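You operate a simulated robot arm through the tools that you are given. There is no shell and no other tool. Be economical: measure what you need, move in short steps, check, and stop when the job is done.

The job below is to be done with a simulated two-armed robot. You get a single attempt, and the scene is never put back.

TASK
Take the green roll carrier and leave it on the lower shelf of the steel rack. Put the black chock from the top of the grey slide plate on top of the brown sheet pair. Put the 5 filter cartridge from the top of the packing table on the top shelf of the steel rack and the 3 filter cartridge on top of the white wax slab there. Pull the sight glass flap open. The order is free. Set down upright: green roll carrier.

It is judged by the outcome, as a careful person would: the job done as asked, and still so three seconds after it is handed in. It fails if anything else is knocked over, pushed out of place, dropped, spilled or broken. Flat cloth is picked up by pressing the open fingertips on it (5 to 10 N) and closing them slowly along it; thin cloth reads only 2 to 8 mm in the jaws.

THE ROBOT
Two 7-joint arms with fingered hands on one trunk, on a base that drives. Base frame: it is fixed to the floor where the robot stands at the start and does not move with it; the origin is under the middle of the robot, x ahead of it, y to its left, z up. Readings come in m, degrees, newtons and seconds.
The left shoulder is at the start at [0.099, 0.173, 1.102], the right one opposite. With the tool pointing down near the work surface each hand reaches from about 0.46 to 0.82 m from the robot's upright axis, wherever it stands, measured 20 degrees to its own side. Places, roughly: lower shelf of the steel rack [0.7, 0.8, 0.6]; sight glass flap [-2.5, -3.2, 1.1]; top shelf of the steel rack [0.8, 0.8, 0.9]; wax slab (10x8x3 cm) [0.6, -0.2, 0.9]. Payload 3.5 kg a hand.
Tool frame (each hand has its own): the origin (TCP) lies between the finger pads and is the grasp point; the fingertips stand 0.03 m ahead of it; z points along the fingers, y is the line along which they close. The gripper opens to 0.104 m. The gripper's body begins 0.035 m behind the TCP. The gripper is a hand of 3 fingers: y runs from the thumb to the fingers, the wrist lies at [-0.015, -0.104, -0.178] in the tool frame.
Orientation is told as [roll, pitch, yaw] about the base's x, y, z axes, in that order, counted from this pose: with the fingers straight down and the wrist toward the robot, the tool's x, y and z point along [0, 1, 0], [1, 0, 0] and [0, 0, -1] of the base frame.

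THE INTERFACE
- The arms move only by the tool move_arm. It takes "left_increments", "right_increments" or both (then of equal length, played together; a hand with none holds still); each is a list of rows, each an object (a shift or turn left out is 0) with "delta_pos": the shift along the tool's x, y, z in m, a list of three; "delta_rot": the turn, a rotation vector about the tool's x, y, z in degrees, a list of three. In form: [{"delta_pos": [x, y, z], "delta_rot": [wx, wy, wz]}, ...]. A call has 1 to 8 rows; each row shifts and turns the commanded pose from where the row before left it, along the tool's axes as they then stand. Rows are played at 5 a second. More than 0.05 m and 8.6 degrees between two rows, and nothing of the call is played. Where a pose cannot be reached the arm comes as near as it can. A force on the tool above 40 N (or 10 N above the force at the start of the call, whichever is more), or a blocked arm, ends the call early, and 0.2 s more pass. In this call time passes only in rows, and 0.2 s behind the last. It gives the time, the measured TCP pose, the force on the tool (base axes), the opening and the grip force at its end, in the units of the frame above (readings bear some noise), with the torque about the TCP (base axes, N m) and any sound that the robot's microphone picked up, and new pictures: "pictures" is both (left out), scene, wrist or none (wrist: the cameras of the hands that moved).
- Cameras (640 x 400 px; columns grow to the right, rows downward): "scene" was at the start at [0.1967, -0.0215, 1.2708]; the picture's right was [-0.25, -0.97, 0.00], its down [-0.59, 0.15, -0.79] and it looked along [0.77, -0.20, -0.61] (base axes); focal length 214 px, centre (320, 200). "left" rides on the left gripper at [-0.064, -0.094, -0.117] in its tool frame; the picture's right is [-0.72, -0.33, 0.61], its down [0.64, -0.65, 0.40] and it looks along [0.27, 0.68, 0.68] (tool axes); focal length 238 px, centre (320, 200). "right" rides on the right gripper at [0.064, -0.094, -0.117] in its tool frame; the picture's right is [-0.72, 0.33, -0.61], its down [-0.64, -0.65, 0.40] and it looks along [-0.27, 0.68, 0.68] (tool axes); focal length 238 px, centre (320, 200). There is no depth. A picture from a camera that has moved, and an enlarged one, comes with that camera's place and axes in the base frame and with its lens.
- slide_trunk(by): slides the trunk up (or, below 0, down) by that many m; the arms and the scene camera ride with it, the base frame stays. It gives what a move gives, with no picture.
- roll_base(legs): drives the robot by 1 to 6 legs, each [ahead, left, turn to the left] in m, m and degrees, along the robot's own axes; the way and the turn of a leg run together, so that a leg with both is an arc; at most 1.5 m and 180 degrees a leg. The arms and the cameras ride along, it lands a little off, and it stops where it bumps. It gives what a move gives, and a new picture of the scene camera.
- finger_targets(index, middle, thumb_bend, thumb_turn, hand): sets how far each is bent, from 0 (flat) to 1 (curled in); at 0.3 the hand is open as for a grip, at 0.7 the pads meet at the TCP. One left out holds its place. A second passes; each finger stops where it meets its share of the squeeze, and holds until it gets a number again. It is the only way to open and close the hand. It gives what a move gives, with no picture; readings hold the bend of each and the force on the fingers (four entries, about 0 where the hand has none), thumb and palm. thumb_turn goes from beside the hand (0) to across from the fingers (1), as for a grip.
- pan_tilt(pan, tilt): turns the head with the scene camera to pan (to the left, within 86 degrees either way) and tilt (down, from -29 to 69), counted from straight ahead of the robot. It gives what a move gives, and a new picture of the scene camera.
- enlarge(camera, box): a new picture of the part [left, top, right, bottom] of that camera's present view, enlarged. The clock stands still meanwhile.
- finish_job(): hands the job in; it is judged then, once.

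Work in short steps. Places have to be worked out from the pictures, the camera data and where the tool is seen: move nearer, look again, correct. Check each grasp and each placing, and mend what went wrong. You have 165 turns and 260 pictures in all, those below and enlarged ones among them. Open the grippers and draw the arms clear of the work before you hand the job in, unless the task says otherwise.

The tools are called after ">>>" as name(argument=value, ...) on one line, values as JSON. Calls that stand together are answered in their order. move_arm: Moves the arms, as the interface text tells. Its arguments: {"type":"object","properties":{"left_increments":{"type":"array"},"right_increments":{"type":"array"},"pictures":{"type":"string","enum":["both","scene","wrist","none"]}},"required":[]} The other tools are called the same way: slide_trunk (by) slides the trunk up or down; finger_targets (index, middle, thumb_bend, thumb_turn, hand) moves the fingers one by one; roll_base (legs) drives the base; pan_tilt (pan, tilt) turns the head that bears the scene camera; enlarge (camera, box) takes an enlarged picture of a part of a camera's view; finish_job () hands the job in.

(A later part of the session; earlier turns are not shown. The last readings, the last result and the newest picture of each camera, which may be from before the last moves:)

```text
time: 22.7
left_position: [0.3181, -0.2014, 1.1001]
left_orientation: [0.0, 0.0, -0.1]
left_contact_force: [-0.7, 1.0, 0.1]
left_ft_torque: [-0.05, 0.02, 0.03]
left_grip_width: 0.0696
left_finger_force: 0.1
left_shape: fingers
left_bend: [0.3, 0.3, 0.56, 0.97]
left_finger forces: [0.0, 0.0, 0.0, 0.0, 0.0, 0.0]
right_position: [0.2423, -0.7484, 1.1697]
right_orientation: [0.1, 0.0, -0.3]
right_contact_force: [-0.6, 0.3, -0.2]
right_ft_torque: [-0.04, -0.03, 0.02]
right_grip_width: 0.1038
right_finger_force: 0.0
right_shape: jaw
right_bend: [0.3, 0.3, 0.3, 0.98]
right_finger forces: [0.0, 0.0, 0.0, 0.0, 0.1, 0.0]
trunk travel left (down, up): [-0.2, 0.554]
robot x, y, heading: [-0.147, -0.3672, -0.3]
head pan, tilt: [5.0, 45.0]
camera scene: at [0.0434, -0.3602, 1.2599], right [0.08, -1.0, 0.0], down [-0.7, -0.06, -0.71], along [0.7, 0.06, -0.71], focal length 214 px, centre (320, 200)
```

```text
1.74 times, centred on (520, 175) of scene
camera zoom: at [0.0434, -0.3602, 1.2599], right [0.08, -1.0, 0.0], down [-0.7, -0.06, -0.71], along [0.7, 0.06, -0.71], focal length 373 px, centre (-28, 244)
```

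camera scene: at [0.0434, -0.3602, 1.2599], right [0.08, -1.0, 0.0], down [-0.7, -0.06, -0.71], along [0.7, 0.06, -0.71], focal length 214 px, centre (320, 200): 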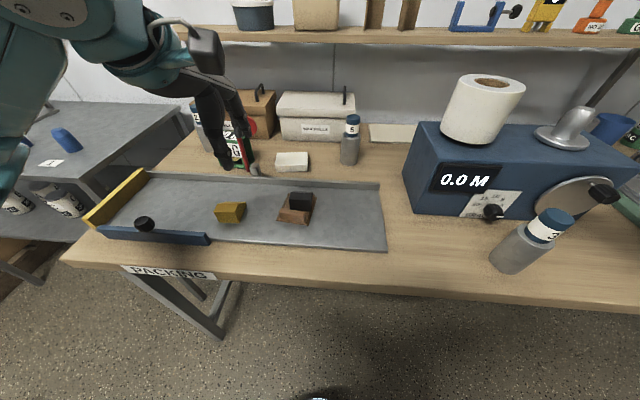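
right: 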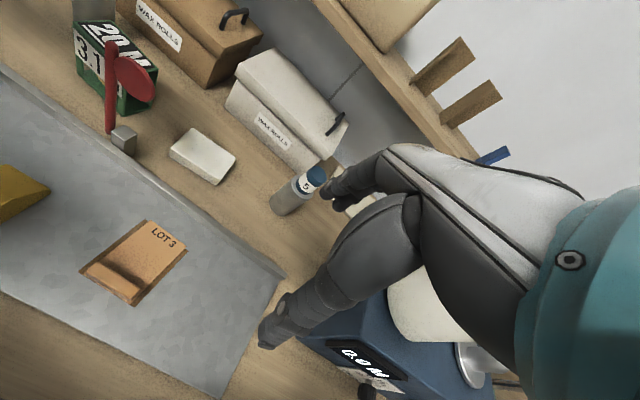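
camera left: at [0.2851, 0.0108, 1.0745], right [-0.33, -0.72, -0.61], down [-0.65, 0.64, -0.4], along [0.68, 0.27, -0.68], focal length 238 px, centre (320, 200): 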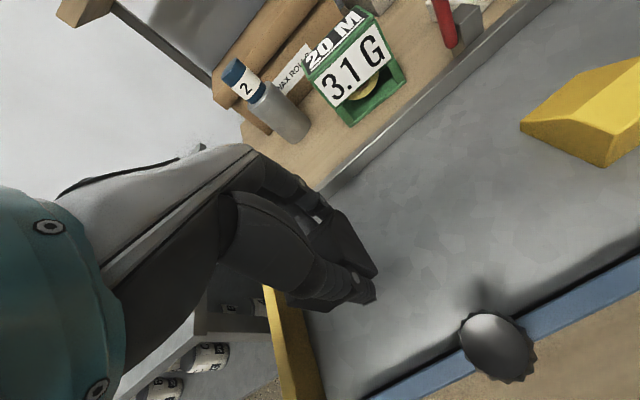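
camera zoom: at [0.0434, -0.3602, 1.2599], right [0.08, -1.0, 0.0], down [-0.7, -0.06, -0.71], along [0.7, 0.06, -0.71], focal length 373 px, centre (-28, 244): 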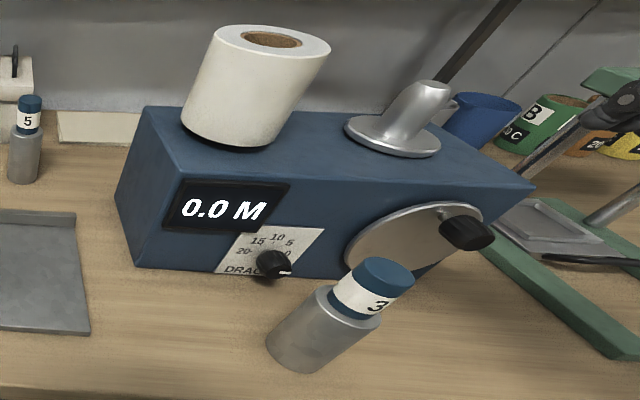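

Chock sits on the sheet pair. Next cartridge 3, estimated at about (0.305, -0.745), top z≈0.98. I bring the right hand above it.

>>> move_arm(right_increments=[{"delta_pos": [0, 0.03, 0.01]}, {"delta_pos": [0, 0.03, 0.03]}, {"delta_pos": [0, 0, 0.03]}], pictures="both")

```text
time: 23.5
left_position: [0.3178, -0.2019, 1.0994]
left_orientation: [0.0, 0.2, -0.1]
left_contact_force: [0.1, 0.0, -0.1]
left_ft_torque: [-0.02, -0.03, 0.03]
left_grip_width: 0.0699
left_finger_force: 0.1
left_shape: fingers
left_bend: [0.3, 0.3, 0.56, 0.97]
left_finger forces: [0.0, 0.0, 0.1, 0.1, 0.0, 0.0]
right_position: [0.3039, -0.7498, 1.1014]
right_orientation: [0.0, -0.1, -0.2]
right_contact_force: [-1.1, 0.4, 0.5]
right_ft_torque: [-0.02, 0.0, 0.0]
right_grip_width: 0.1039
right_finger_force: 0.1
right_shape: jaw
right_bend: [0.3, 0.3, 0.3, 0.98]
right_finger forces: [0.1, 0.1, 0.1, 0.0, 0.1, 0.0]
trunk travel left (down, up): [-0.2, 0.554]
robot x, y, heading: [-0.1509, -0.3725, -0.4]
head pan, tilt: [5.0, 45.0]
camera scene: at [0.0436, -0.361, 1.2599], right [0.08, -1.0, 0.0], down [-0.7, -0.06, -0.71], along [0.7, 0.06, -0.71], focal length 214 px, centre (320, 200)
camera right: at [0.2098, -0.6859, 1.2182], right [0.32, -0.72, 0.61], down [-0.65, -0.64, -0.41], along [0.68, -0.27, -0.68], focal length 238 px, centre (320, 200)
```

scene: 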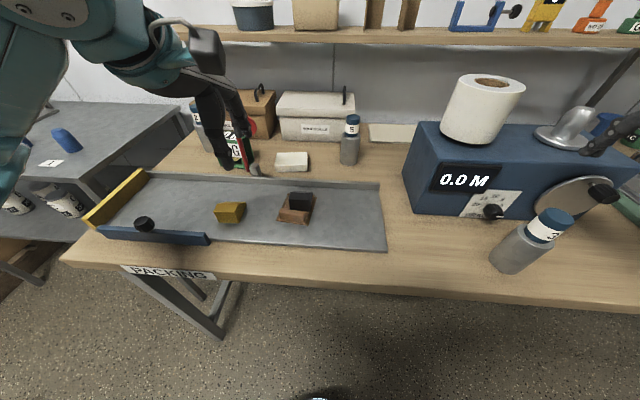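
right: 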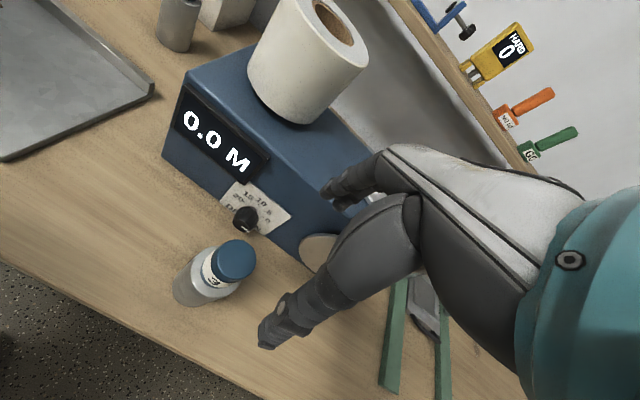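

Triangulated: cartridge 3 at (0.300, -0.726), top z≈0.99. I align and lower to just above the cap, watching the dial knob.

>>> move_arm(right_increments=[{"delta_pos": [0.022, -0.004, 0.03]}, {"delta_pos": [0, 0, 0.03]}], pictures="both")

```text
time: 24.1
left_position: [0.3177, -0.202, 1.0996]
left_orientation: [0.0, 0.1, -0.2]
left_contact_force: [-0.2, -0.2, 0.1]
left_ft_torque: [-0.04, 0.0, 0.01]
left_grip_width: 0.0698
left_finger_force: 0.0
left_shape: fingers
left_bend: [0.3, 0.3, 0.56, 0.97]
left_finger forces: [0.0, 0.0, 0.0, 0.0, 0.1, 0.0]
right_position: [0.2995, -0.7273, 1.0402]
right_orientation: [0.0, 0.0, -0.3]
right_contact_force: [-0.9, -0.1, 0.7]
right_ft_torque: [-0.01, 0.02, -0.02]
right_grip_width: 0.1038
right_finger_force: 0.1
right_shape: jaw
right_bend: [0.3, 0.3, 0.3, 0.98]
right_finger forces: [0.0, 0.0, 0.0, 0.0, 0.0, 0.0]
trunk travel left (down, up): [-0.2, 0.554]
robot x, y, heading: [-0.1513, -0.3643, -0.2]
head pan, tilt: [5.0, 45.0]
camera scene: at [0.0438, -0.361, 1.2598], right [0.08, -1.0, 0.0], down [-0.7, -0.06, -0.71], along [0.7, 0.06, -0.71], focal length 214 px, centre (320, 200)
camera right: at [0.2062, -0.6638, 1.1569], right [0.32, -0.72, 0.61], down [-0.66, -0.64, -0.4], along [0.68, -0.27, -0.68], focal length 238 px, centre (320, 200)
```

scene: 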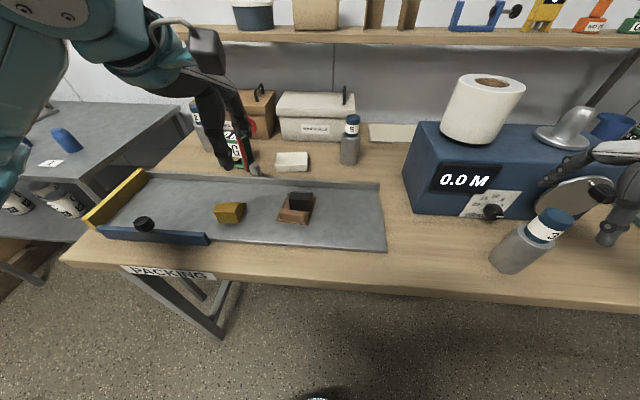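
right: 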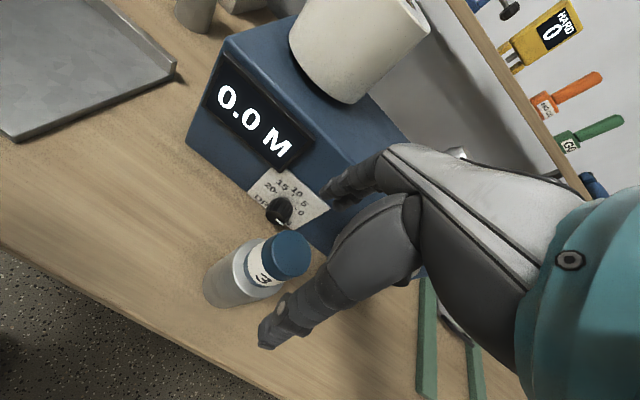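

The dial knob stands near (0.38, -0.715, 0.925), close to where the open fingers would go; I pre-bend the fingers to 0.4, then descend.

>>> finger_targets(hand="right", index=0.42, middle=0.42)

>>> move_arm(right_increments=[{"delta_pos": [0, 0, 0.03]}, {"delta_pos": [0, 0, 0.025]}, {"delta_pos": [0, 0, 0.015]}], pictures="both")

```text
time: 25.1
left_position: [0.318, -0.2021, 1.1]
left_orientation: [0.0, 0.0, -0.2]
left_contact_force: [0.1, 0.6, -0.2]
left_ft_torque: [-0.01, 0.01, 0.0]
left_grip_width: 0.07
left_finger_force: 0.0
left_shape: fingers
left_bend: [0.3, 0.3, 0.56, 0.97]
left_finger forces: [0.0, 0.0, 0.1, 0.1, 0.0, 0.0]
right_position: [0.2988, -0.7274, 1.0403]
right_orientation: [0.0, 0.0, -0.4]
right_contact_force: [0.5, 0.3, -1.3]
right_ft_torque: [-0.02, -0.02, 0.0]
right_grip_width: 0.088
right_finger_force: 0.1
right_shape: fingers
right_bend: [0.42, 0.42, 0.3, 0.98]
right_finger forces: [0.1, 0.0, 0.0, 0.1, 0.0, 0.0]
trunk travel left (down, up): [-0.2, 0.554]
robot x, y, heading: [-0.151, -0.3655, -0.3]
head pan, tilt: [5.0, 45.0]
```

```text
time: 25.9
left_position: [0.3195, -0.2017, 1.0993]
left_orientation: [0.0, 0.1, -0.2]
left_contact_force: [0.2, 1.1, 0.7]
left_ft_torque: [-0.01, 0.02, 0.01]
left_grip_width: 0.0696
left_finger_force: 0.0
left_shape: fingers
left_bend: [0.3, 0.3, 0.56, 0.97]
left_finger forces: [0.0, 0.0, 0.1, 0.1, 0.1, 0.0]
right_position: [0.2987, -0.7278, 0.9689]
right_orientation: [0.1, 0.0, -0.4]
right_contact_force: [0.7, 0.6, -1.1]
right_ft_torque: [0.01, 0.0, 0.01]
right_grip_width: 0.088
right_finger_force: 0.2
right_shape: fingers
right_bend: [0.42, 0.42, 0.3, 0.98]
right_finger forces: [0.1, 0.1, 0.1, 0.0, 0.0, 0.0]
trunk travel left (down, up): [-0.2, 0.554]
robot x, y, heading: [-0.1509, -0.3683, -0.4]
head pan, tilt: [5.0, 45.0]
camera scene: at [0.0439, -0.3609, 1.2598], right [0.08, -1.0, 0.0], down [-0.7, -0.06, -0.71], along [0.7, 0.06, -0.71], focal length 214 px, centre (320, 200)
camera right: at [0.206, -0.6629, 1.0851], right [0.32, -0.72, 0.61], down [-0.66, -0.64, -0.4], along [0.68, -0.27, -0.68], focal length 238 px, centre (320, 200)
```

scene: 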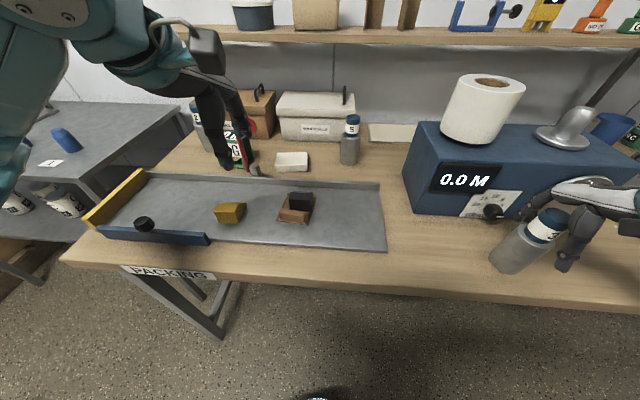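
right: 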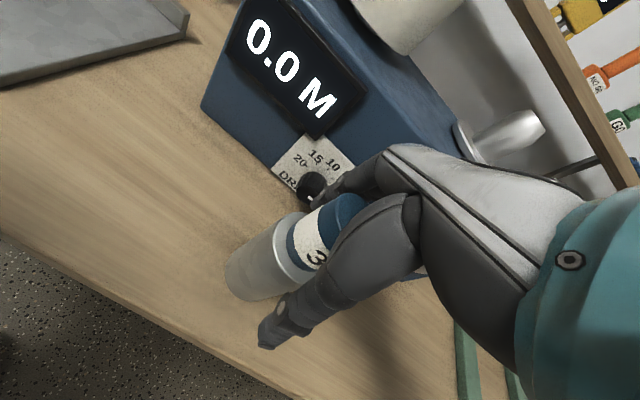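

The cap appears between thumb and fingers. I close the grip in two stages.

>>> finger_targets(hand="right", index=0.52, middle=0.52, thumb_bend=0.5)

>>> enlarge(camera="right", box=[200, 120, 440, 360])

>>> enlarge(camera="scene", box=[460, 150, 640, 290])

```text
time: 26.9
left_position: [0.3175, -0.2013, 1.0996]
left_orientation: [0.1, 0.0, -0.2]
left_contact_force: [-0.5, -0.1, 0.0]
left_ft_torque: [0.02, 0.03, -0.03]
left_grip_width: 0.0698
left_finger_force: 0.1
left_shape: fingers
left_bend: [0.3, 0.3, 0.56, 0.97]
left_finger forces: [0.0, 0.0, 0.0, 0.0, 0.1, 0.0]
right_position: [0.2984, -0.7262, 0.9677]
right_orientation: [0.0, 0.0, -0.3]
right_contact_force: [0.9, 0.3, 0.4]
right_ft_torque: [-0.01, 0.01, 0.02]
right_grip_width: 0.053
right_finger_force: 1.6
right_shape: fingers
right_bend: [0.51, 0.52, 0.49, 0.98]
right_finger forces: [1.3, 0.4, 0.0, 0.1, 0.8, 0.0]
trunk travel left (down, up): [-0.2, 0.554]
robot x, y, heading: [-0.1505, -0.3648, -0.1]
head pan, tilt: [5.0, 45.0]
```

```text
1.67 times, centred on (320, 240) of right
camera zoom: at [0.2062, -0.6628, 1.0853], right [0.32, -0.72, 0.61], down [-0.66, -0.64, -0.4], along [0.68, -0.27, -0.68], focal length 397 px, centre (320, 133)
```

zoom: 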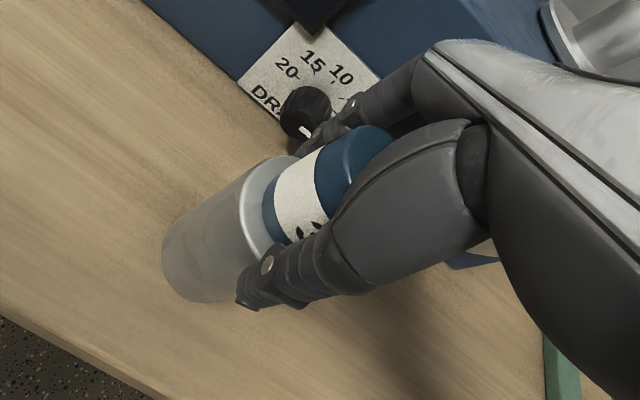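

```text
2.86 times, centred on (550, 220) of scene
camera zoom: at [0.044, -0.3608, 1.2597], right [0.08, -1.0, 0.0], down [-0.7, -0.06, -0.71], along [0.7, 0.06, -0.71], focal length 613 px, centre (-337, 143)
```

zoom: 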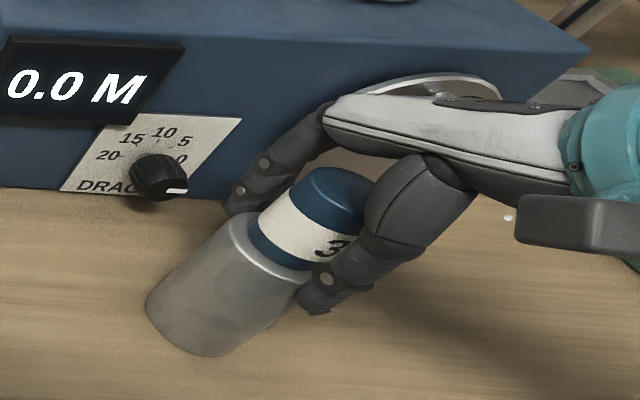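

Fingertips touch the grey shoulder; I raise 12 mm to hold the blue part only, then close.

>>> finger_targets(hand="right", index=0.48, middle=0.48, thumb_bend=0.46)

>>> move_arm(right_increments=[{"delta_pos": [0, 0.001, -0.012]}], pictures="none")

>>> finger_targets(hand="right", index=0.7, middle=0.7, thumb_bend=0.7)

>>> move_arm(right_increments=[{"delta_pos": [0, 0, -0.01]}, {"delta_pos": [0, 0, -0.015]}], pictures="scene")

```text
time: 27.9
left_position: [0.3181, -0.2018, 1.1002]
left_orientation: [0.0, 0.0, -0.2]
left_contact_force: [0.6, 0.2, -0.1]
left_ft_torque: [-0.03, -0.01, -0.01]
left_grip_width: 0.0697
left_finger_force: 0.1
left_shape: fingers
left_bend: [0.3, 0.3, 0.56, 0.97]
left_finger forces: [0.1, 0.1, 0.0, 0.1, 0.0, 0.1]
right_position: [0.2993, -0.7272, 0.9677]
right_orientation: [0.0, -0.1, -0.3]
right_contact_force: [0.3, -0.2, 0.6]
right_ft_torque: [0.03, -0.06, -0.03]
right_grip_width: 0.0594
right_finger_force: 0.1
right_shape: fingers
right_bend: [0.48, 0.48, 0.46, 0.98]
right_finger forces: [0.0, 0.1, 0.0, 0.0, 0.0, 0.0]
trunk travel left (down, up): [-0.2, 0.554]
robot x, y, heading: [-0.1522, -0.3657, -0.5]
head pan, tilt: [5.0, 45.0]
```

```text
time: 28.3
left_position: [0.3179, -0.2014, 1.0994]
left_orientation: [-0.1, 0.1, -0.1]
left_contact_force: [-0.1, 0.4, 0.6]
left_ft_torque: [0.01, 0.01, 0.0]
left_grip_width: 0.0698
left_finger_force: 0.0
left_shape: fingers
left_bend: [0.3, 0.3, 0.56, 0.97]
left_finger forces: [0.1, 0.0, 0.0, 0.0, 0.0, 0.0]
right_position: [0.2997, -0.7262, 0.9793]
right_orientation: [0.0, 0.1, -0.2]
right_contact_force: [0.2, 0.4, -0.2]
right_ft_torque: [0.0, 0.02, 0.02]
right_grip_width: 0.0595
right_finger_force: 0.1
right_shape: fingers
right_bend: [0.48, 0.48, 0.46, 0.98]
right_finger forces: [0.0, 0.0, 0.0, 0.1, 0.0, 0.1]
trunk travel left (down, up): [-0.2, 0.554]
robot x, y, heading: [-0.1505, -0.3683, -0.5]
head pan, tilt: [5.0, 45.0]
```

```text
time: 29.3
left_position: [0.3179, -0.2019, 1.0994]
left_orientation: [-0.1, 0.0, -0.2]
left_contact_force: [-0.6, 0.1, -0.3]
left_ft_torque: [0.0, 0.02, 0.0]
left_grip_width: 0.0699
left_finger_force: 0.1
left_shape: fingers
left_bend: [0.3, 0.3, 0.56, 0.97]
left_finger forces: [0.0, 0.1, 0.0, 0.0, 0.0, 0.0]
right_position: [0.2989, -0.7272, 0.9812]
right_orientation: [0.0, 0.0, -0.3]
right_contact_force: [0.1, -0.6, 2.0]
right_ft_torque: [0.0, -0.05, -0.01]
right_grip_width: 0.0311
right_finger_force: 13.1
right_shape: fingers
right_bend: [0.61, 0.64, 0.58, 0.96]
right_finger forces: [7.9, 5.8, 0.1, 0.0, 13.3, 0.0]
trunk travel left (down, up): [-0.2, 0.554]
robot x, y, heading: [-0.1516, -0.3702, -0.3]
head pan, tilt: [5.0, 45.0]
```

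```text
time: 29.9
left_position: [0.3192, -0.2024, 1.1001]
left_orientation: [0.1, 0.1, -0.3]
left_contact_force: [-0.1, 1.0, -0.6]
left_ft_torque: [0.01, 0.0, -0.01]
left_grip_width: 0.0694
left_finger_force: 0.0
left_shape: fingers
left_bend: [0.3, 0.3, 0.56, 0.97]
left_finger forces: [0.0, 0.0, 0.0, 0.1, 0.0, 0.0]
right_position: [0.2994, -0.7288, 1.0064]
right_orientation: [0.0, -0.1, -0.2]
right_contact_force: [0.2, 0.1, -2.2]
right_ft_torque: [-0.01, 0.02, 0.0]
right_grip_width: 0.0312
right_finger_force: 13.3
right_shape: fingers
right_bend: [0.61, 0.64, 0.58, 0.96]
right_finger forces: [7.6, 5.3, 0.0, 0.0, 12.7, 0.1]
trunk travel left (down, up): [-0.2, 0.554]
robot x, y, heading: [-0.154, -0.3679, -0.2]
head pan, tilt: [5.0, 45.0]
camera scene: at [0.0441, -0.3609, 1.2597], right [0.08, -1.0, 0.0], down [-0.7, -0.06, -0.71], along [0.7, 0.06, -0.71], focal length 214 px, centre (320, 200)
```

scene: 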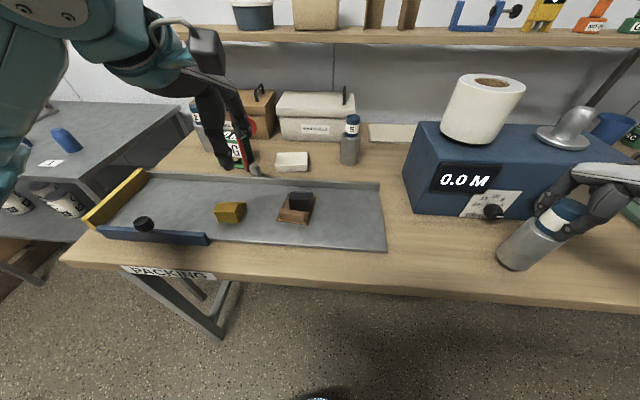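

The whole bottle-like cartridge comes up with its cap, upright. I raise it well clear, then drive left and forward towards the slab.

>>> move_arm(right_increments=[{"delta_pos": [0, 0, -0.04]}, {"delta_pos": [0, 0, -0.04]}, {"delta_pos": [0, 0, -0.04]}, {"delta_pos": [0, 0, -0.03]}], pictures="wrist")

>>> roll_base(legs=[[0, 0.3, 0], [0.15, 0, 0]])

```text
time: 30.9
left_position: [0.3174, -0.2023, 1.0994]
left_orientation: [0.0, 0.0, -0.2]
left_contact_force: [0.0, 0.8, -1.0]
left_ft_torque: [-0.02, -0.04, 0.02]
left_grip_width: 0.0698
left_finger_force: 0.1
left_shape: fingers
left_bend: [0.3, 0.3, 0.56, 0.97]
left_finger forces: [0.0, 0.0, 0.1, 0.0, 0.0, 0.0]
right_position: [0.3015, -0.7285, 1.1573]
right_orientation: [-0.2, 0.1, -0.3]
right_contact_force: [-0.8, -0.4, -2.6]
right_ft_torque: [-0.02, 0.01, 0.03]
right_grip_width: 0.0314
right_finger_force: 12.5
right_shape: fingers
right_bend: [0.61, 0.65, 0.58, 0.96]
right_finger forces: [7.4, 5.4, 0.0, 0.1, 12.5, 0.1]
trunk travel left (down, up): [-0.2, 0.554]
robot x, y, heading: [-0.1484, -0.3707, -0.2]
head pan, tilt: [5.0, 45.0]
camera right: at [0.2081, -0.6641, 1.275], right [0.32, -0.72, 0.61], down [-0.66, -0.64, -0.4], along [0.68, -0.27, -0.68], focal length 238 px, centre (320, 200)
```

right: 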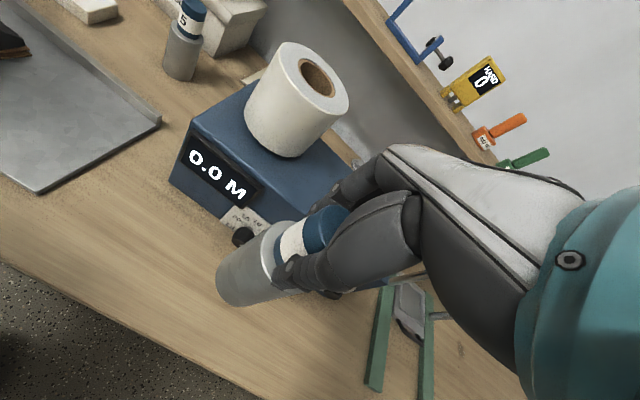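

```text
time: 33.9
left_position: [0.4767, 0.0948, 1.0987]
left_orientation: [-0.1, 0.2, -0.5]
left_contact_force: [0.2, 0.7, 0.5]
left_ft_torque: [0.01, 0.03, 0.0]
left_grip_width: 0.0701
left_finger_force: 0.1
left_shape: fingers
left_bend: [0.3, 0.3, 0.56, 0.97]
left_finger forces: [0.1, 0.0, 0.0, 0.0, 0.0, 0.0]
right_position: [0.4554, -0.4309, 1.157]
right_orientation: [0.1, 0.0, -0.5]
right_contact_force: [0.1, 0.0, -2.5]
right_ft_torque: [0.0, 0.01, 0.0]
right_grip_width: 0.0312
right_finger_force: 13.0
right_shape: fingers
right_bend: [0.61, 0.65, 0.58, 0.96]
right_finger forces: [7.6, 5.5, 0.0, 0.0, 12.5, 0.0]
trunk travel left (down, up): [-0.2, 0.554]
robot x, y, heading: [0.0059, -0.0677, -0.8]
head pan, tilt: [5.0, 45.0]
camera scene: at [0.2003, -0.0624, 1.2596], right [0.08, -1.0, 0.0], down [-0.71, -0.05, -0.71], along [0.7, 0.05, -0.71], focal length 214 px, centre (320, 200)
```

scene: 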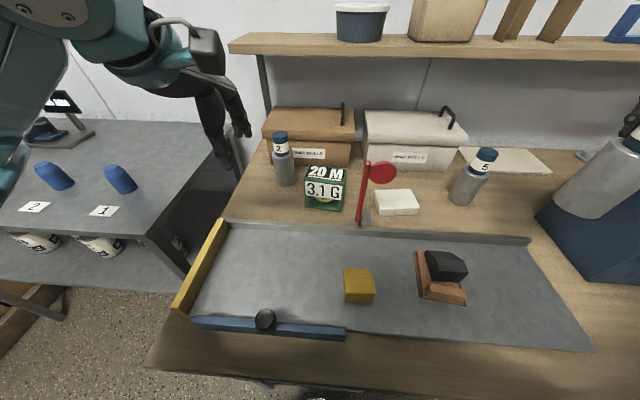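

I see the slab at about (0.590, -0.228) and the flag disc near (0.53, -0.157, 1.0). I move the cartridge over the slab's right half at height.

>>> move_arm(right_increments=[{"delta_pos": [0.038, 0.027, 0]}, {"delta_pos": [0.038, 0.027, 0]}, {"delta_pos": [0.038, 0.027, 0]}, {"delta_pos": [0.038, 0.027, 0]}, {"delta_pos": [0.038, 0.027, 0]}], pictures="both")

```text
time: 35.1
left_position: [0.4751, 0.0961, 1.0995]
left_orientation: [-0.1, 0.1, -0.6]
left_contact_force: [1.1, -0.5, 0.1]
left_ft_torque: [-0.02, 0.01, 0.03]
left_grip_width: 0.07
left_finger_force: 0.1
left_shape: fingers
left_bend: [0.3, 0.3, 0.56, 0.97]
left_finger forces: [0.1, 0.0, 0.0, 0.0, 0.1, 0.1]
right_position: [0.5917, -0.2426, 1.1581]
right_orientation: [-0.1, 0.0, -0.7]
right_contact_force: [0.9, 1.0, -1.5]
right_ft_torque: [-0.04, 0.0, 0.0]
right_grip_width: 0.0311
right_finger_force: 12.7
right_shape: fingers
right_bend: [0.61, 0.65, 0.58, 0.96]
right_finger forces: [7.4, 5.4, 0.0, 0.1, 12.3, 0.0]
trunk travel left (down, up): [-0.2, 0.554]
robot x, y, heading: [0.0062, -0.0698, -0.6]
head pan, tilt: [5.0, 45.0]
camera scene: at [0.1998, -0.0614, 1.2596], right [0.08, -1.0, 0.0], down [-0.71, -0.05, -0.71], along [0.7, 0.05, -0.71], focal length 214 px, centre (320, 200)
camera right: at [0.4997, -0.1782, 1.2751], right [0.32, -0.72, 0.61], down [-0.66, -0.63, -0.4], along [0.68, -0.28, -0.68], focal length 238 px, centre (320, 200)
```

scene: 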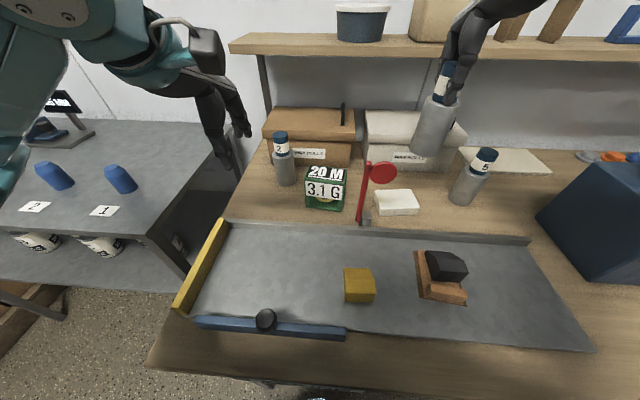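
right: 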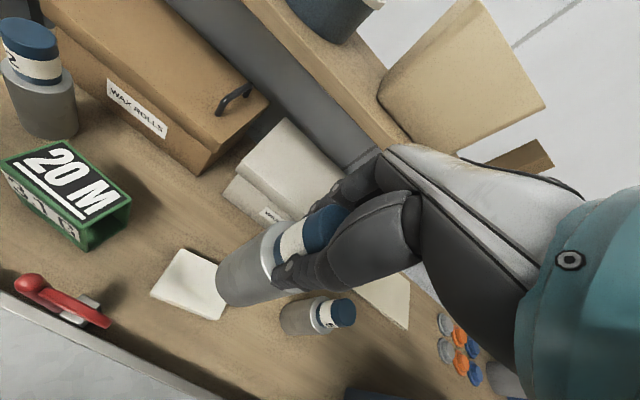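

Aligned; I lower to just above the slab.

>>> move_arm(right_increments=[{"delta_pos": [0.005, 0, 0.04]}, {"delta_pos": [0, 0, 0.04]}, {"delta_pos": [0, 0, 0.04]}, {"delta_pos": [0, 0, 0.012]}], pictures="both")

>>> enlarge(camera="scene", box=[330, 60, 530, 240])

```text
time: 36.1
left_position: [0.4758, 0.0949, 1.0987]
left_orientation: [0.0, 0.1, -0.5]
left_contact_force: [0.1, 1.0, 0.3]
left_ft_torque: [-0.01, 0.01, 0.0]
left_grip_width: 0.0699
left_finger_force: 0.0
left_shape: fingers
left_bend: [0.3, 0.3, 0.56, 0.97]
left_finger forces: [0.1, 0.1, 0.0, 0.0, 0.1, 0.1]
right_position: [0.5936, -0.2393, 1.0248]
right_orientation: [0.0, -0.1, -0.6]
right_contact_force: [0.0, -0.7, -1.8]
right_ft_torque: [-0.01, -0.03, -0.02]
right_grip_width: 0.0307
right_finger_force: 12.8
right_shape: fingers
right_bend: [0.61, 0.65, 0.59, 0.96]
right_finger forces: [7.4, 5.4, 0.1, 0.0, 12.1, 0.0]
trunk travel left (down, up): [-0.2, 0.554]
robot x, y, heading: [0.005, -0.0684, -0.8]
head pan, tilt: [5.0, 45.0]
camera scene: at [0.1993, -0.0623, 1.2598], right [0.08, -1.0, 0.0], down [-0.71, -0.05, -0.71], along [0.7, 0.05, -0.71], focal length 214 px, centre (320, 200)
camera right: at [0.4997, -0.1738, 1.1408], right [0.32, -0.72, 0.61], down [-0.66, -0.63, -0.41], along [0.68, -0.28, -0.68], focal length 238 px, centre (320, 200)
```

scene: 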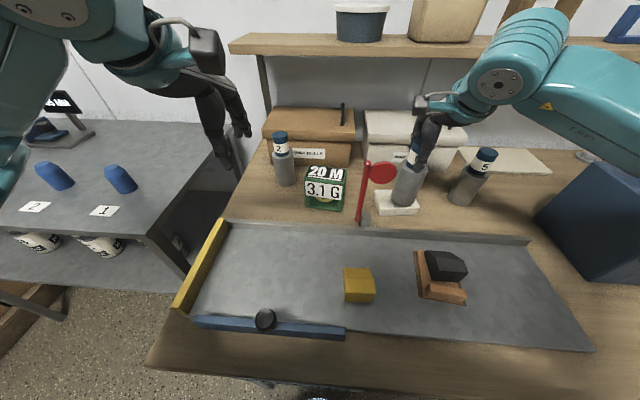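
right: 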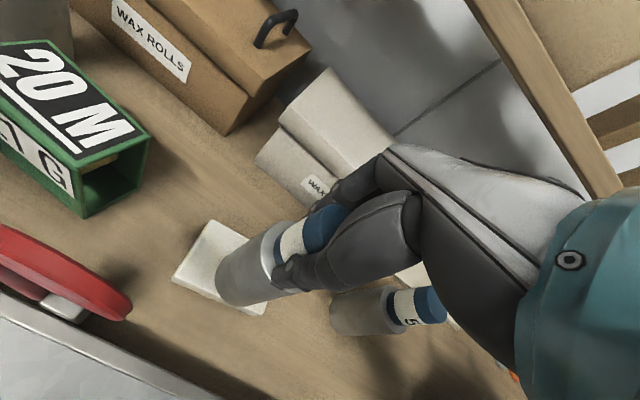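

```text
2.22 times, centred on (430, 150) of scene
camera zoom: at [0.1993, -0.0623, 1.2598], right [0.08, -1.0, 0.0], down [-0.71, -0.05, -0.71], along [0.7, 0.05, -0.71], focal length 477 px, centre (76, 311)
```

zoom: 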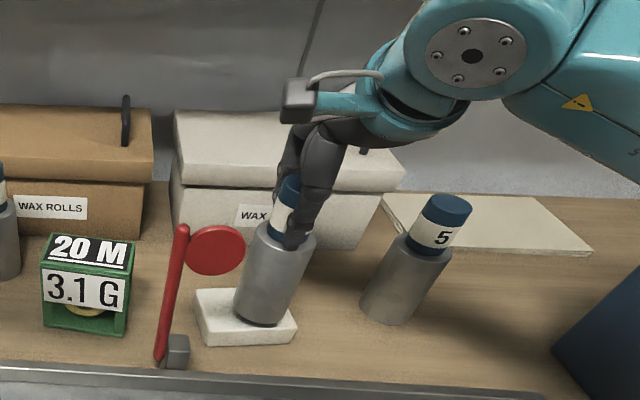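

Cartridge is above the slab; I move 1 cm toward the slab centre and lower until contact.

>>> move_arm(right_increments=[{"delta_pos": [0.006, 0, 0.006]}, {"delta_pos": [0, 0, 0.003]}, {"delta_pos": [0, 0, 0.002]}, {"delta_pos": [0, 0, 0.002]}], pictures="none")

```text
time: 37.1
left_position: [0.4752, 0.0948, 1.0996]
left_orientation: [-0.1, 0.0, -0.5]
left_contact_force: [-0.3, 0.4, -0.5]
left_ft_torque: [0.03, -0.02, -0.01]
left_grip_width: 0.0702
left_finger_force: 0.1
left_shape: fingers
left_bend: [0.3, 0.3, 0.56, 0.97]
left_finger forces: [0.0, 0.0, 0.0, 0.1, 0.1, 0.0]
right_position: [0.5911, -0.2328, 1.0127]
right_orientation: [0.0, 0.0, -0.6]
right_contact_force: [0.2, -0.5, -2.6]
right_ft_torque: [0.01, 0.0, 0.02]
right_grip_width: 0.0309
right_finger_force: 12.1
right_shape: fingers
right_bend: [0.61, 0.65, 0.59, 0.96]
right_finger forces: [7.4, 5.5, 0.1, 0.1, 12.1, 0.0]
trunk travel left (down, up): [-0.2, 0.554]
robot x, y, heading: [0.0026, -0.0622, -0.7]
head pan, tilt: [5.0, 45.0]
```

>>> move_arm(right_increments=[{"delta_pos": [0, 0, 0.0015]}, {"delta_pos": [0, 0, 0.0015]}], pictures="none")

```text
time: 37.7
left_position: [0.4745, 0.0957, 1.0995]
left_orientation: [0.1, 0.2, -0.4]
left_contact_force: [-0.3, 0.7, -0.1]
left_ft_torque: [-0.02, 0.01, 0.04]
left_grip_width: 0.07
left_finger_force: 0.1
left_shape: fingers
left_bend: [0.3, 0.3, 0.56, 0.97]
left_finger forces: [0.0, 0.0, 0.1, 0.1, 0.1, 0.0]
right_position: [0.592, -0.2328, 1.012]
right_orientation: [0.1, -0.1, -0.5]
right_contact_force: [-1.5, 0.3, 1.7]
right_ft_torque: [-0.02, 0.06, 0.0]
right_grip_width: 0.0306
right_finger_force: 13.0
right_shape: fingers
right_bend: [0.61, 0.65, 0.59, 0.96]
right_finger forces: [7.0, 5.4, 0.0, 0.0, 13.1, 0.0]
trunk travel left (down, up): [-0.2, 0.554]
robot x, y, heading: [0.0048, -0.0703, -0.7]
head pan, tilt: [5.0, 45.0]
```

Contact made. I release all fingers together in small steps.

>>> finger_targets(hand="right", index=0.56, middle=0.58, thumb_bend=0.53)

>>> finger_targets(hand="right", index=0.42, middle=0.42, thumb_bend=0.38)

>>> enlarge(camera="scene", box=[330, 60, 530, 240])

```text
time: 38.7
left_position: [0.4743, 0.0962, 1.1001]
left_orientation: [0.0, 0.2, -0.5]
left_contact_force: [0.5, -0.3, 0.1]
left_ft_torque: [-0.02, -0.01, 0.0]
left_grip_width: 0.0699
left_finger_force: 0.0
left_shape: fingers
left_bend: [0.3, 0.3, 0.56, 0.97]
left_finger forces: [0.0, 0.0, 0.1, 0.0, 0.1, 0.0]
right_position: [0.5923, -0.2328, 1.0099]
right_orientation: [0.0, 0.0, -0.6]
right_contact_force: [-0.4, -0.4, 0.7]
right_ft_torque: [-0.01, -0.02, -0.01]
right_grip_width: 0.0401
right_finger_force: 0.0
right_shape: fingers
right_bend: [0.56, 0.57, 0.53, 0.97]
right_finger forces: [0.0, 0.0, 0.0, 0.1, 0.0, 0.1]
trunk travel left (down, up): [-0.2, 0.554]
robot x, y, heading: [0.0042, -0.069, -0.7]
head pan, tilt: [5.0, 45.0]
```

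```text
time: 39.7
left_position: [0.4746, 0.0947, 1.0995]
left_orientation: [0.0, 0.1, -0.5]
left_contact_force: [0.7, 0.0, 0.3]
left_ft_torque: [-0.02, 0.02, 0.01]
left_grip_width: 0.0699
left_finger_force: 0.1
left_shape: fingers
left_bend: [0.3, 0.3, 0.56, 0.97]
left_finger forces: [0.0, 0.0, 0.0, 0.0, 0.1, 0.1]
right_position: [0.5919, -0.2317, 1.0098]
right_orientation: [0.1, 0.0, -0.6]
right_contact_force: [-0.6, -0.2, -0.1]
right_ft_torque: [0.0, 0.01, -0.01]
right_grip_width: 0.0775
right_finger_force: 0.1
right_shape: fingers
right_bend: [0.42, 0.42, 0.38, 0.97]
right_finger forces: [0.0, 0.0, 0.0, 0.1, 0.0, 0.0]
trunk travel left (down, up): [-0.2, 0.554]
robot x, y, heading: [0.0065, -0.068, -0.6]
head pan, tilt: [5.0, 45.0]
```

```text
2.22 times, centred on (430, 150) of scene
camera zoom: at [0.1992, -0.0623, 1.2598], right [0.08, -1.0, 0.0], down [-0.7, -0.05, -0.71], along [0.7, 0.05, -0.71], focal length 477 px, centre (76, 311)
```

zoom: 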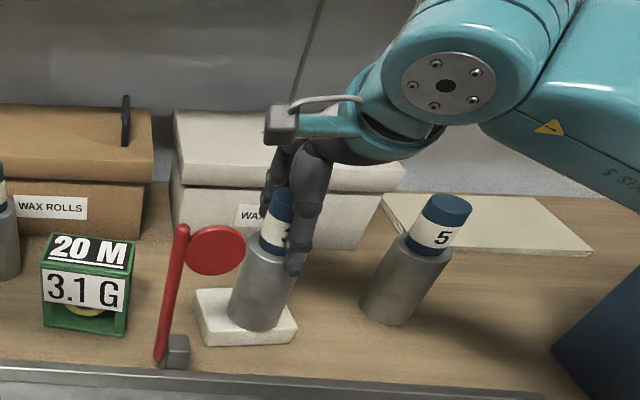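

The 3 cartridge stands on the slab. I raise the hand and go above cartridge 5 at about (0.641, -0.409).

>>> move_arm(right_increments=[{"delta_pos": [0, 0, -0.04]}, {"delta_pos": [0, 0, -0.04]}, {"delta_pos": [-0.04, 0.01, 0]}, {"delta_pos": [-0.045, 0.013, 0]}, {"delta_pos": [-0.045, 0.013, 0]}, {"delta_pos": [-0.045, 0.013, 0]}], pictures="both")

```text
time: 41.1
left_position: [0.4755, 0.0939, 1.0999]
left_orientation: [0.0, 0.2, -0.5]
left_contact_force: [0.0, -0.9, -0.5]
left_ft_torque: [0.02, -0.02, 0.04]
left_grip_width: 0.0702
left_finger_force: 0.0
left_shape: fingers
left_bend: [0.3, 0.3, 0.56, 0.97]
left_finger forces: [0.0, 0.0, 0.0, 0.0, 0.0, 0.0]
right_position: [0.638, -0.4083, 1.0903]
right_orientation: [0.0, 0.0, -0.6]
right_contact_force: [1.0, 0.2, 0.1]
right_ft_torque: [0.04, -0.01, -0.01]
right_grip_width: 0.0773
right_finger_force: 0.0
right_shape: fingers
right_bend: [0.42, 0.42, 0.38, 0.97]
right_finger forces: [0.0, 0.1, 0.1, 0.1, 0.0, 0.0]
trunk travel left (down, up): [-0.2, 0.554]
robot x, y, heading: [0.0048, -0.0671, -0.6]
head pan, tilt: [5.0, 45.0]
camera scene: at [0.1992, -0.0627, 1.2598], right [0.08, -1.0, 0.0], down [-0.7, -0.05, -0.71], along [0.71, 0.05, -0.71], focal length 214 px, centre (320, 200)
camera right: at [0.5441, -0.3437, 1.2072], right [0.32, -0.72, 0.61], down [-0.66, -0.63, -0.4], along [0.68, -0.28, -0.68], focal length 238 px, centre (320, 200)
```

scene: 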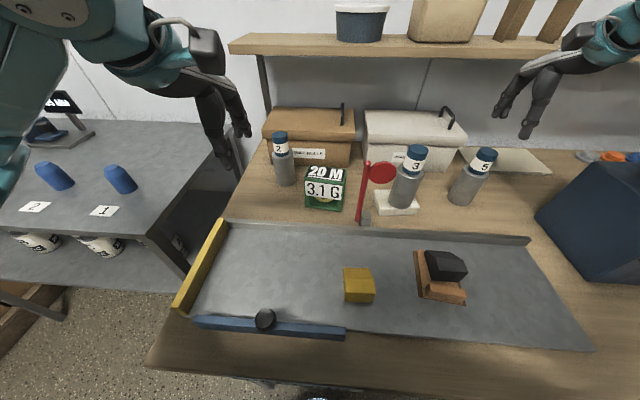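
right: 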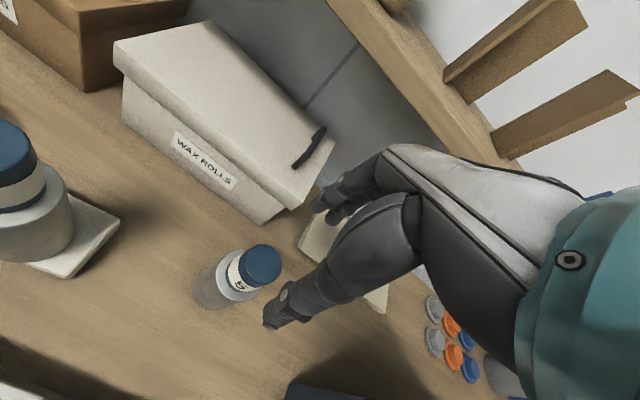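

Cap at (0.642, -0.408). I descend and grip the cap as before.

>>> move_arm(right_increments=[{"delta_pos": [0, 0.003, 0.04]}, {"delta_pos": [0, 0, 0.04]}, {"delta_pos": [0, 0, 0.028]}], pictures="none")

>>> enlarge(camera="right", box=[200, 120, 440, 360])

```text
time: 41.9
left_position: [0.4751, 0.0943, 1.0997]
left_orientation: [0.0, 0.2, -0.5]
left_contact_force: [0.2, 0.0, 1.0]
left_ft_torque: [-0.01, -0.03, 0.02]
left_grip_width: 0.0701
left_finger_force: 0.1
left_shape: fingers
left_bend: [0.3, 0.3, 0.56, 0.97]
left_finger forces: [0.0, 0.0, 0.0, 0.1, 0.1, 0.0]
right_position: [0.6424, -0.408, 0.9808]
right_orientation: [0.0, -0.1, -0.5]
right_contact_force: [-0.4, 0.1, -0.8]
right_ft_torque: [0.01, 0.0, 0.01]
right_grip_width: 0.0776
right_finger_force: 0.1
right_shape: fingers
right_bend: [0.42, 0.42, 0.38, 0.97]
right_finger forces: [0.0, 0.0, 0.0, 0.0, 0.0, 0.1]
trunk travel left (down, up): [-0.2, 0.554]
robot x, y, heading: [0.0061, -0.0653, -0.6]
head pan, tilt: [5.0, 45.0]
```

```text
1.67 times, centred on (320, 240) of right
camera zoom: at [0.5493, -0.3436, 1.098], right [0.32, -0.72, 0.61], down [-0.66, -0.63, -0.4], along [0.68, -0.28, -0.68], focal length 397 px, centre (320, 133)
```

zoom: 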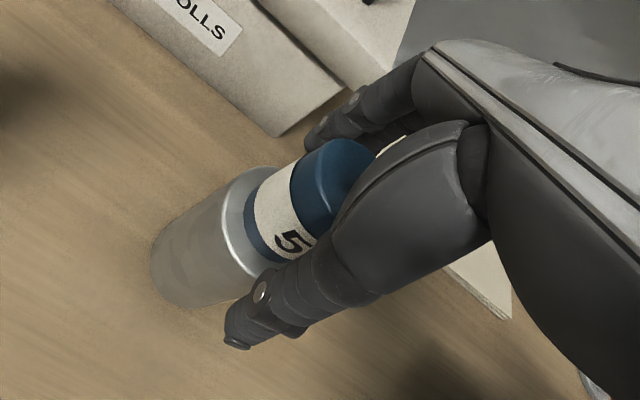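

Aligned; I close and lift.

>>> finger_targets(hand="right", index=0.7, middle=0.7, thumb_bend=0.7)

>>> move_arm(right_increments=[{"delta_pos": [0, 0, -0.01]}, {"delta_pos": [0, 0, -0.03]}, {"delta_pos": [0, 0, -0.04]}, {"delta_pos": [0, 0, -0.04]}, {"delta_pos": [0, 0, -0.04]}], pictures="wrist")

```text
time: 42.9
left_position: [0.4745, 0.0942, 1.101]
left_orientation: [0.0, 0.1, -0.5]
left_contact_force: [-0.6, 0.2, -0.4]
left_ft_torque: [0.01, 0.01, 0.04]
left_grip_width: 0.07
left_finger_force: 0.0
left_shape: fingers
left_bend: [0.3, 0.3, 0.56, 0.97]
left_finger forces: [0.0, 0.1, 0.0, 0.0, 0.1, 0.0]
right_position: [0.6405, -0.4085, 0.9822]
right_orientation: [0.1, 0.1, -0.5]
right_contact_force: [0.1, 0.0, -0.5]
right_ft_torque: [-0.05, -0.01, 0.0]
right_grip_width: 0.0317
right_finger_force: 13.1
right_shape: fingers
right_bend: [0.6, 0.65, 0.58, 0.96]
right_finger forces: [7.8, 4.6, 0.0, 0.0, 12.8, 0.0]
trunk travel left (down, up): [-0.2, 0.554]
robot x, y, heading: [0.0039, -0.0646, -0.4]
head pan, tilt: [5.0, 45.0]
```

```text
time: 44.1
left_position: [0.4743, 0.0953, 1.0988]
left_orientation: [0.0, 0.1, -0.5]
left_contact_force: [0.7, -0.3, -0.7]
left_ft_torque: [0.01, 0.04, -0.03]
left_grip_width: 0.0699
left_finger_force: 0.0
left_shape: fingers
left_bend: [0.3, 0.3, 0.56, 0.97]
left_finger forces: [0.0, 0.0, 0.0, 0.0, 0.1, 0.1]
right_position: [0.6414, -0.4067, 1.1425]
right_orientation: [0.0, 0.0, -0.7]
right_contact_force: [0.3, -0.4, -2.7]
right_ft_torque: [-0.03, -0.03, 0.03]
right_grip_width: 0.0321
right_finger_force: 11.9
right_shape: fingers
right_bend: [0.6, 0.65, 0.58, 0.96]
right_finger forces: [7.9, 4.3, 0.0, 0.0, 12.5, 0.0]
trunk travel left (down, up): [-0.2, 0.554]
robot x, y, heading: [0.0062, -0.0678, -0.9]
head pan, tilt: [5.0, 45.0]
camera right: at [0.5484, -0.3422, 1.2585], right [0.32, -0.72, 0.61], down [-0.66, -0.63, -0.4], along [0.68, -0.28, -0.68], focal length 238 px, centre (320, 200)
```

right: 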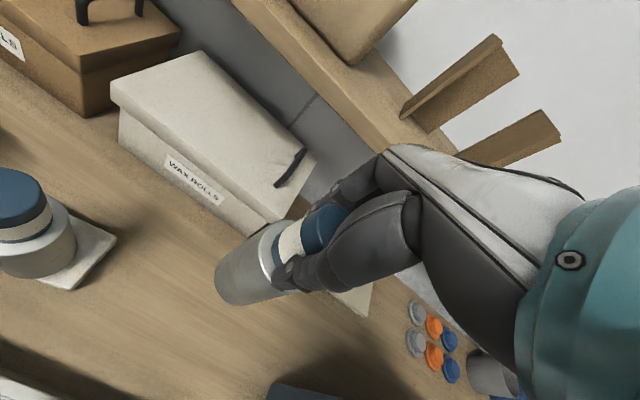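

Cartridge 5 is held. I retract both hands toward the robot, then drive back and left to stand before the rack.

>>> move_arm(right_increments=[{"delta_pos": [0, -0.045, -0.01]}, {"delta_pos": [0, -0.045, -0.01]}, {"delta_pos": [0, -0.045, 0]}, {"delta_pos": [0, -0.045, 0]}, {"delta_pos": [0, -0.045, 0]}], left_increments=[{"delta_pos": [0, -0.03, -0.01]}, {"delta_pos": [0, -0.03, -0.02]}, {"delta_pos": [0, -0.03, -0.02]}, {"delta_pos": [0, -0.02, -0.02]}, {"delta_pos": [0, 0, 0]}], pictures="none")

>>> roll_base(legs=[[-0.2, 0, 0], [0, 0.85, 0]])

```text
time: 45.3
left_position: [0.3645, 0.0962, 1.1683]
left_orientation: [0.0, 0.2, -0.5]
left_contact_force: [0.4, 0.3, -0.2]
left_ft_torque: [0.01, 0.03, 0.02]
left_grip_width: 0.0701
left_finger_force: 0.0
left_shape: fingers
left_bend: [0.3, 0.3, 0.56, 0.97]
left_finger forces: [0.1, 0.0, 0.1, 0.0, 0.0, 0.0]
right_position: [0.4171, -0.4018, 1.161]
right_orientation: [0.0, -0.1, -0.6]
right_contact_force: [-0.1, -0.6, -1.9]
right_ft_torque: [-0.01, -0.01, 0.01]
right_grip_width: 0.0319
right_finger_force: 13.2
right_shape: fingers
right_bend: [0.6, 0.65, 0.58, 0.96]
right_finger forces: [8.0, 4.6, 0.0, 0.0, 12.4, 0.0]
trunk travel left (down, up): [-0.2, 0.554]
robot x, y, heading: [0.0092, -0.0684, -0.8]
head pan, tilt: [5.0, 45.0]
```

```text
time: 51.1
left_position: [0.1525, 0.9649, 1.1681]
left_orientation: [-0.1, 0.1, 1.0]
left_contact_force: [-0.1, -0.1, 0.4]
left_ft_torque: [-0.01, -0.02, 0.0]
left_grip_width: 0.0698
left_finger_force: 0.0
left_shape: fingers
left_bend: [0.3, 0.3, 0.56, 0.97]
left_finger forces: [0.0, 0.1, 0.0, 0.1, 0.0, 0.0]
right_position: [0.22, 0.4702, 1.1618]
right_orientation: [0.0, 0.0, 1.0]
right_contact_force: [-0.7, 0.0, -1.9]
right_ft_torque: [0.0, -0.02, -0.01]
right_grip_width: 0.0318
right_finger_force: 12.3
right_shape: fingers
right_bend: [0.6, 0.65, 0.58, 0.96]
right_finger forces: [8.0, 4.5, 0.0, 0.0, 12.4, 0.1]
trunk travel left (down, up): [-0.2, 0.554]
robot x, y, heading: [-0.2029, 0.7932, 0.8]
head pan, tilt: [5.0, 45.0]
camera scene: at [-0.0078, 0.8027, 1.2597], right [0.1, -0.99, 0.0], down [-0.7, -0.07, -0.71], along [0.7, 0.07, -0.71], focal length 214 px, centre (320, 200)
```

scene: 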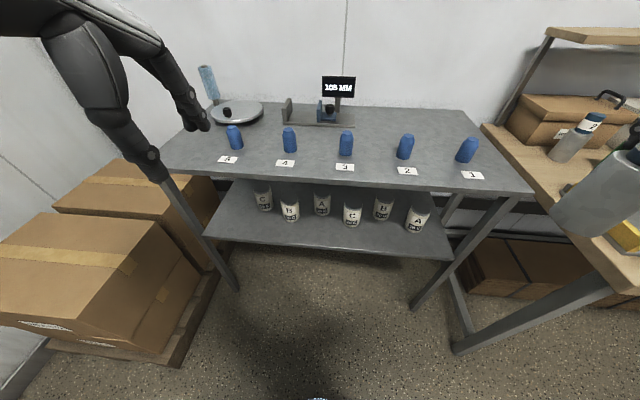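

I look at the rack closely.

>>> enlarge(camera="scene", box=[190, 60, 500, 260])

```text
2.00 times, centred on (345, 160) of scene
camera zoom: at [-0.0078, 0.8027, 1.2597], right [0.1, -0.99, 0.0], down [-0.7, -0.07, -0.71], along [0.7, 0.07, -0.71], focal length 429 px, centre (270, 280)
```

zoom: 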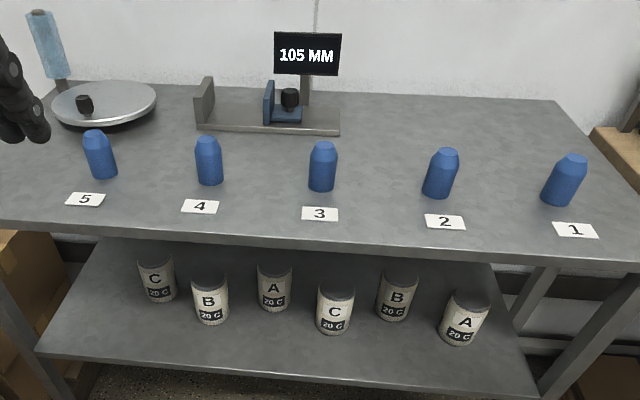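

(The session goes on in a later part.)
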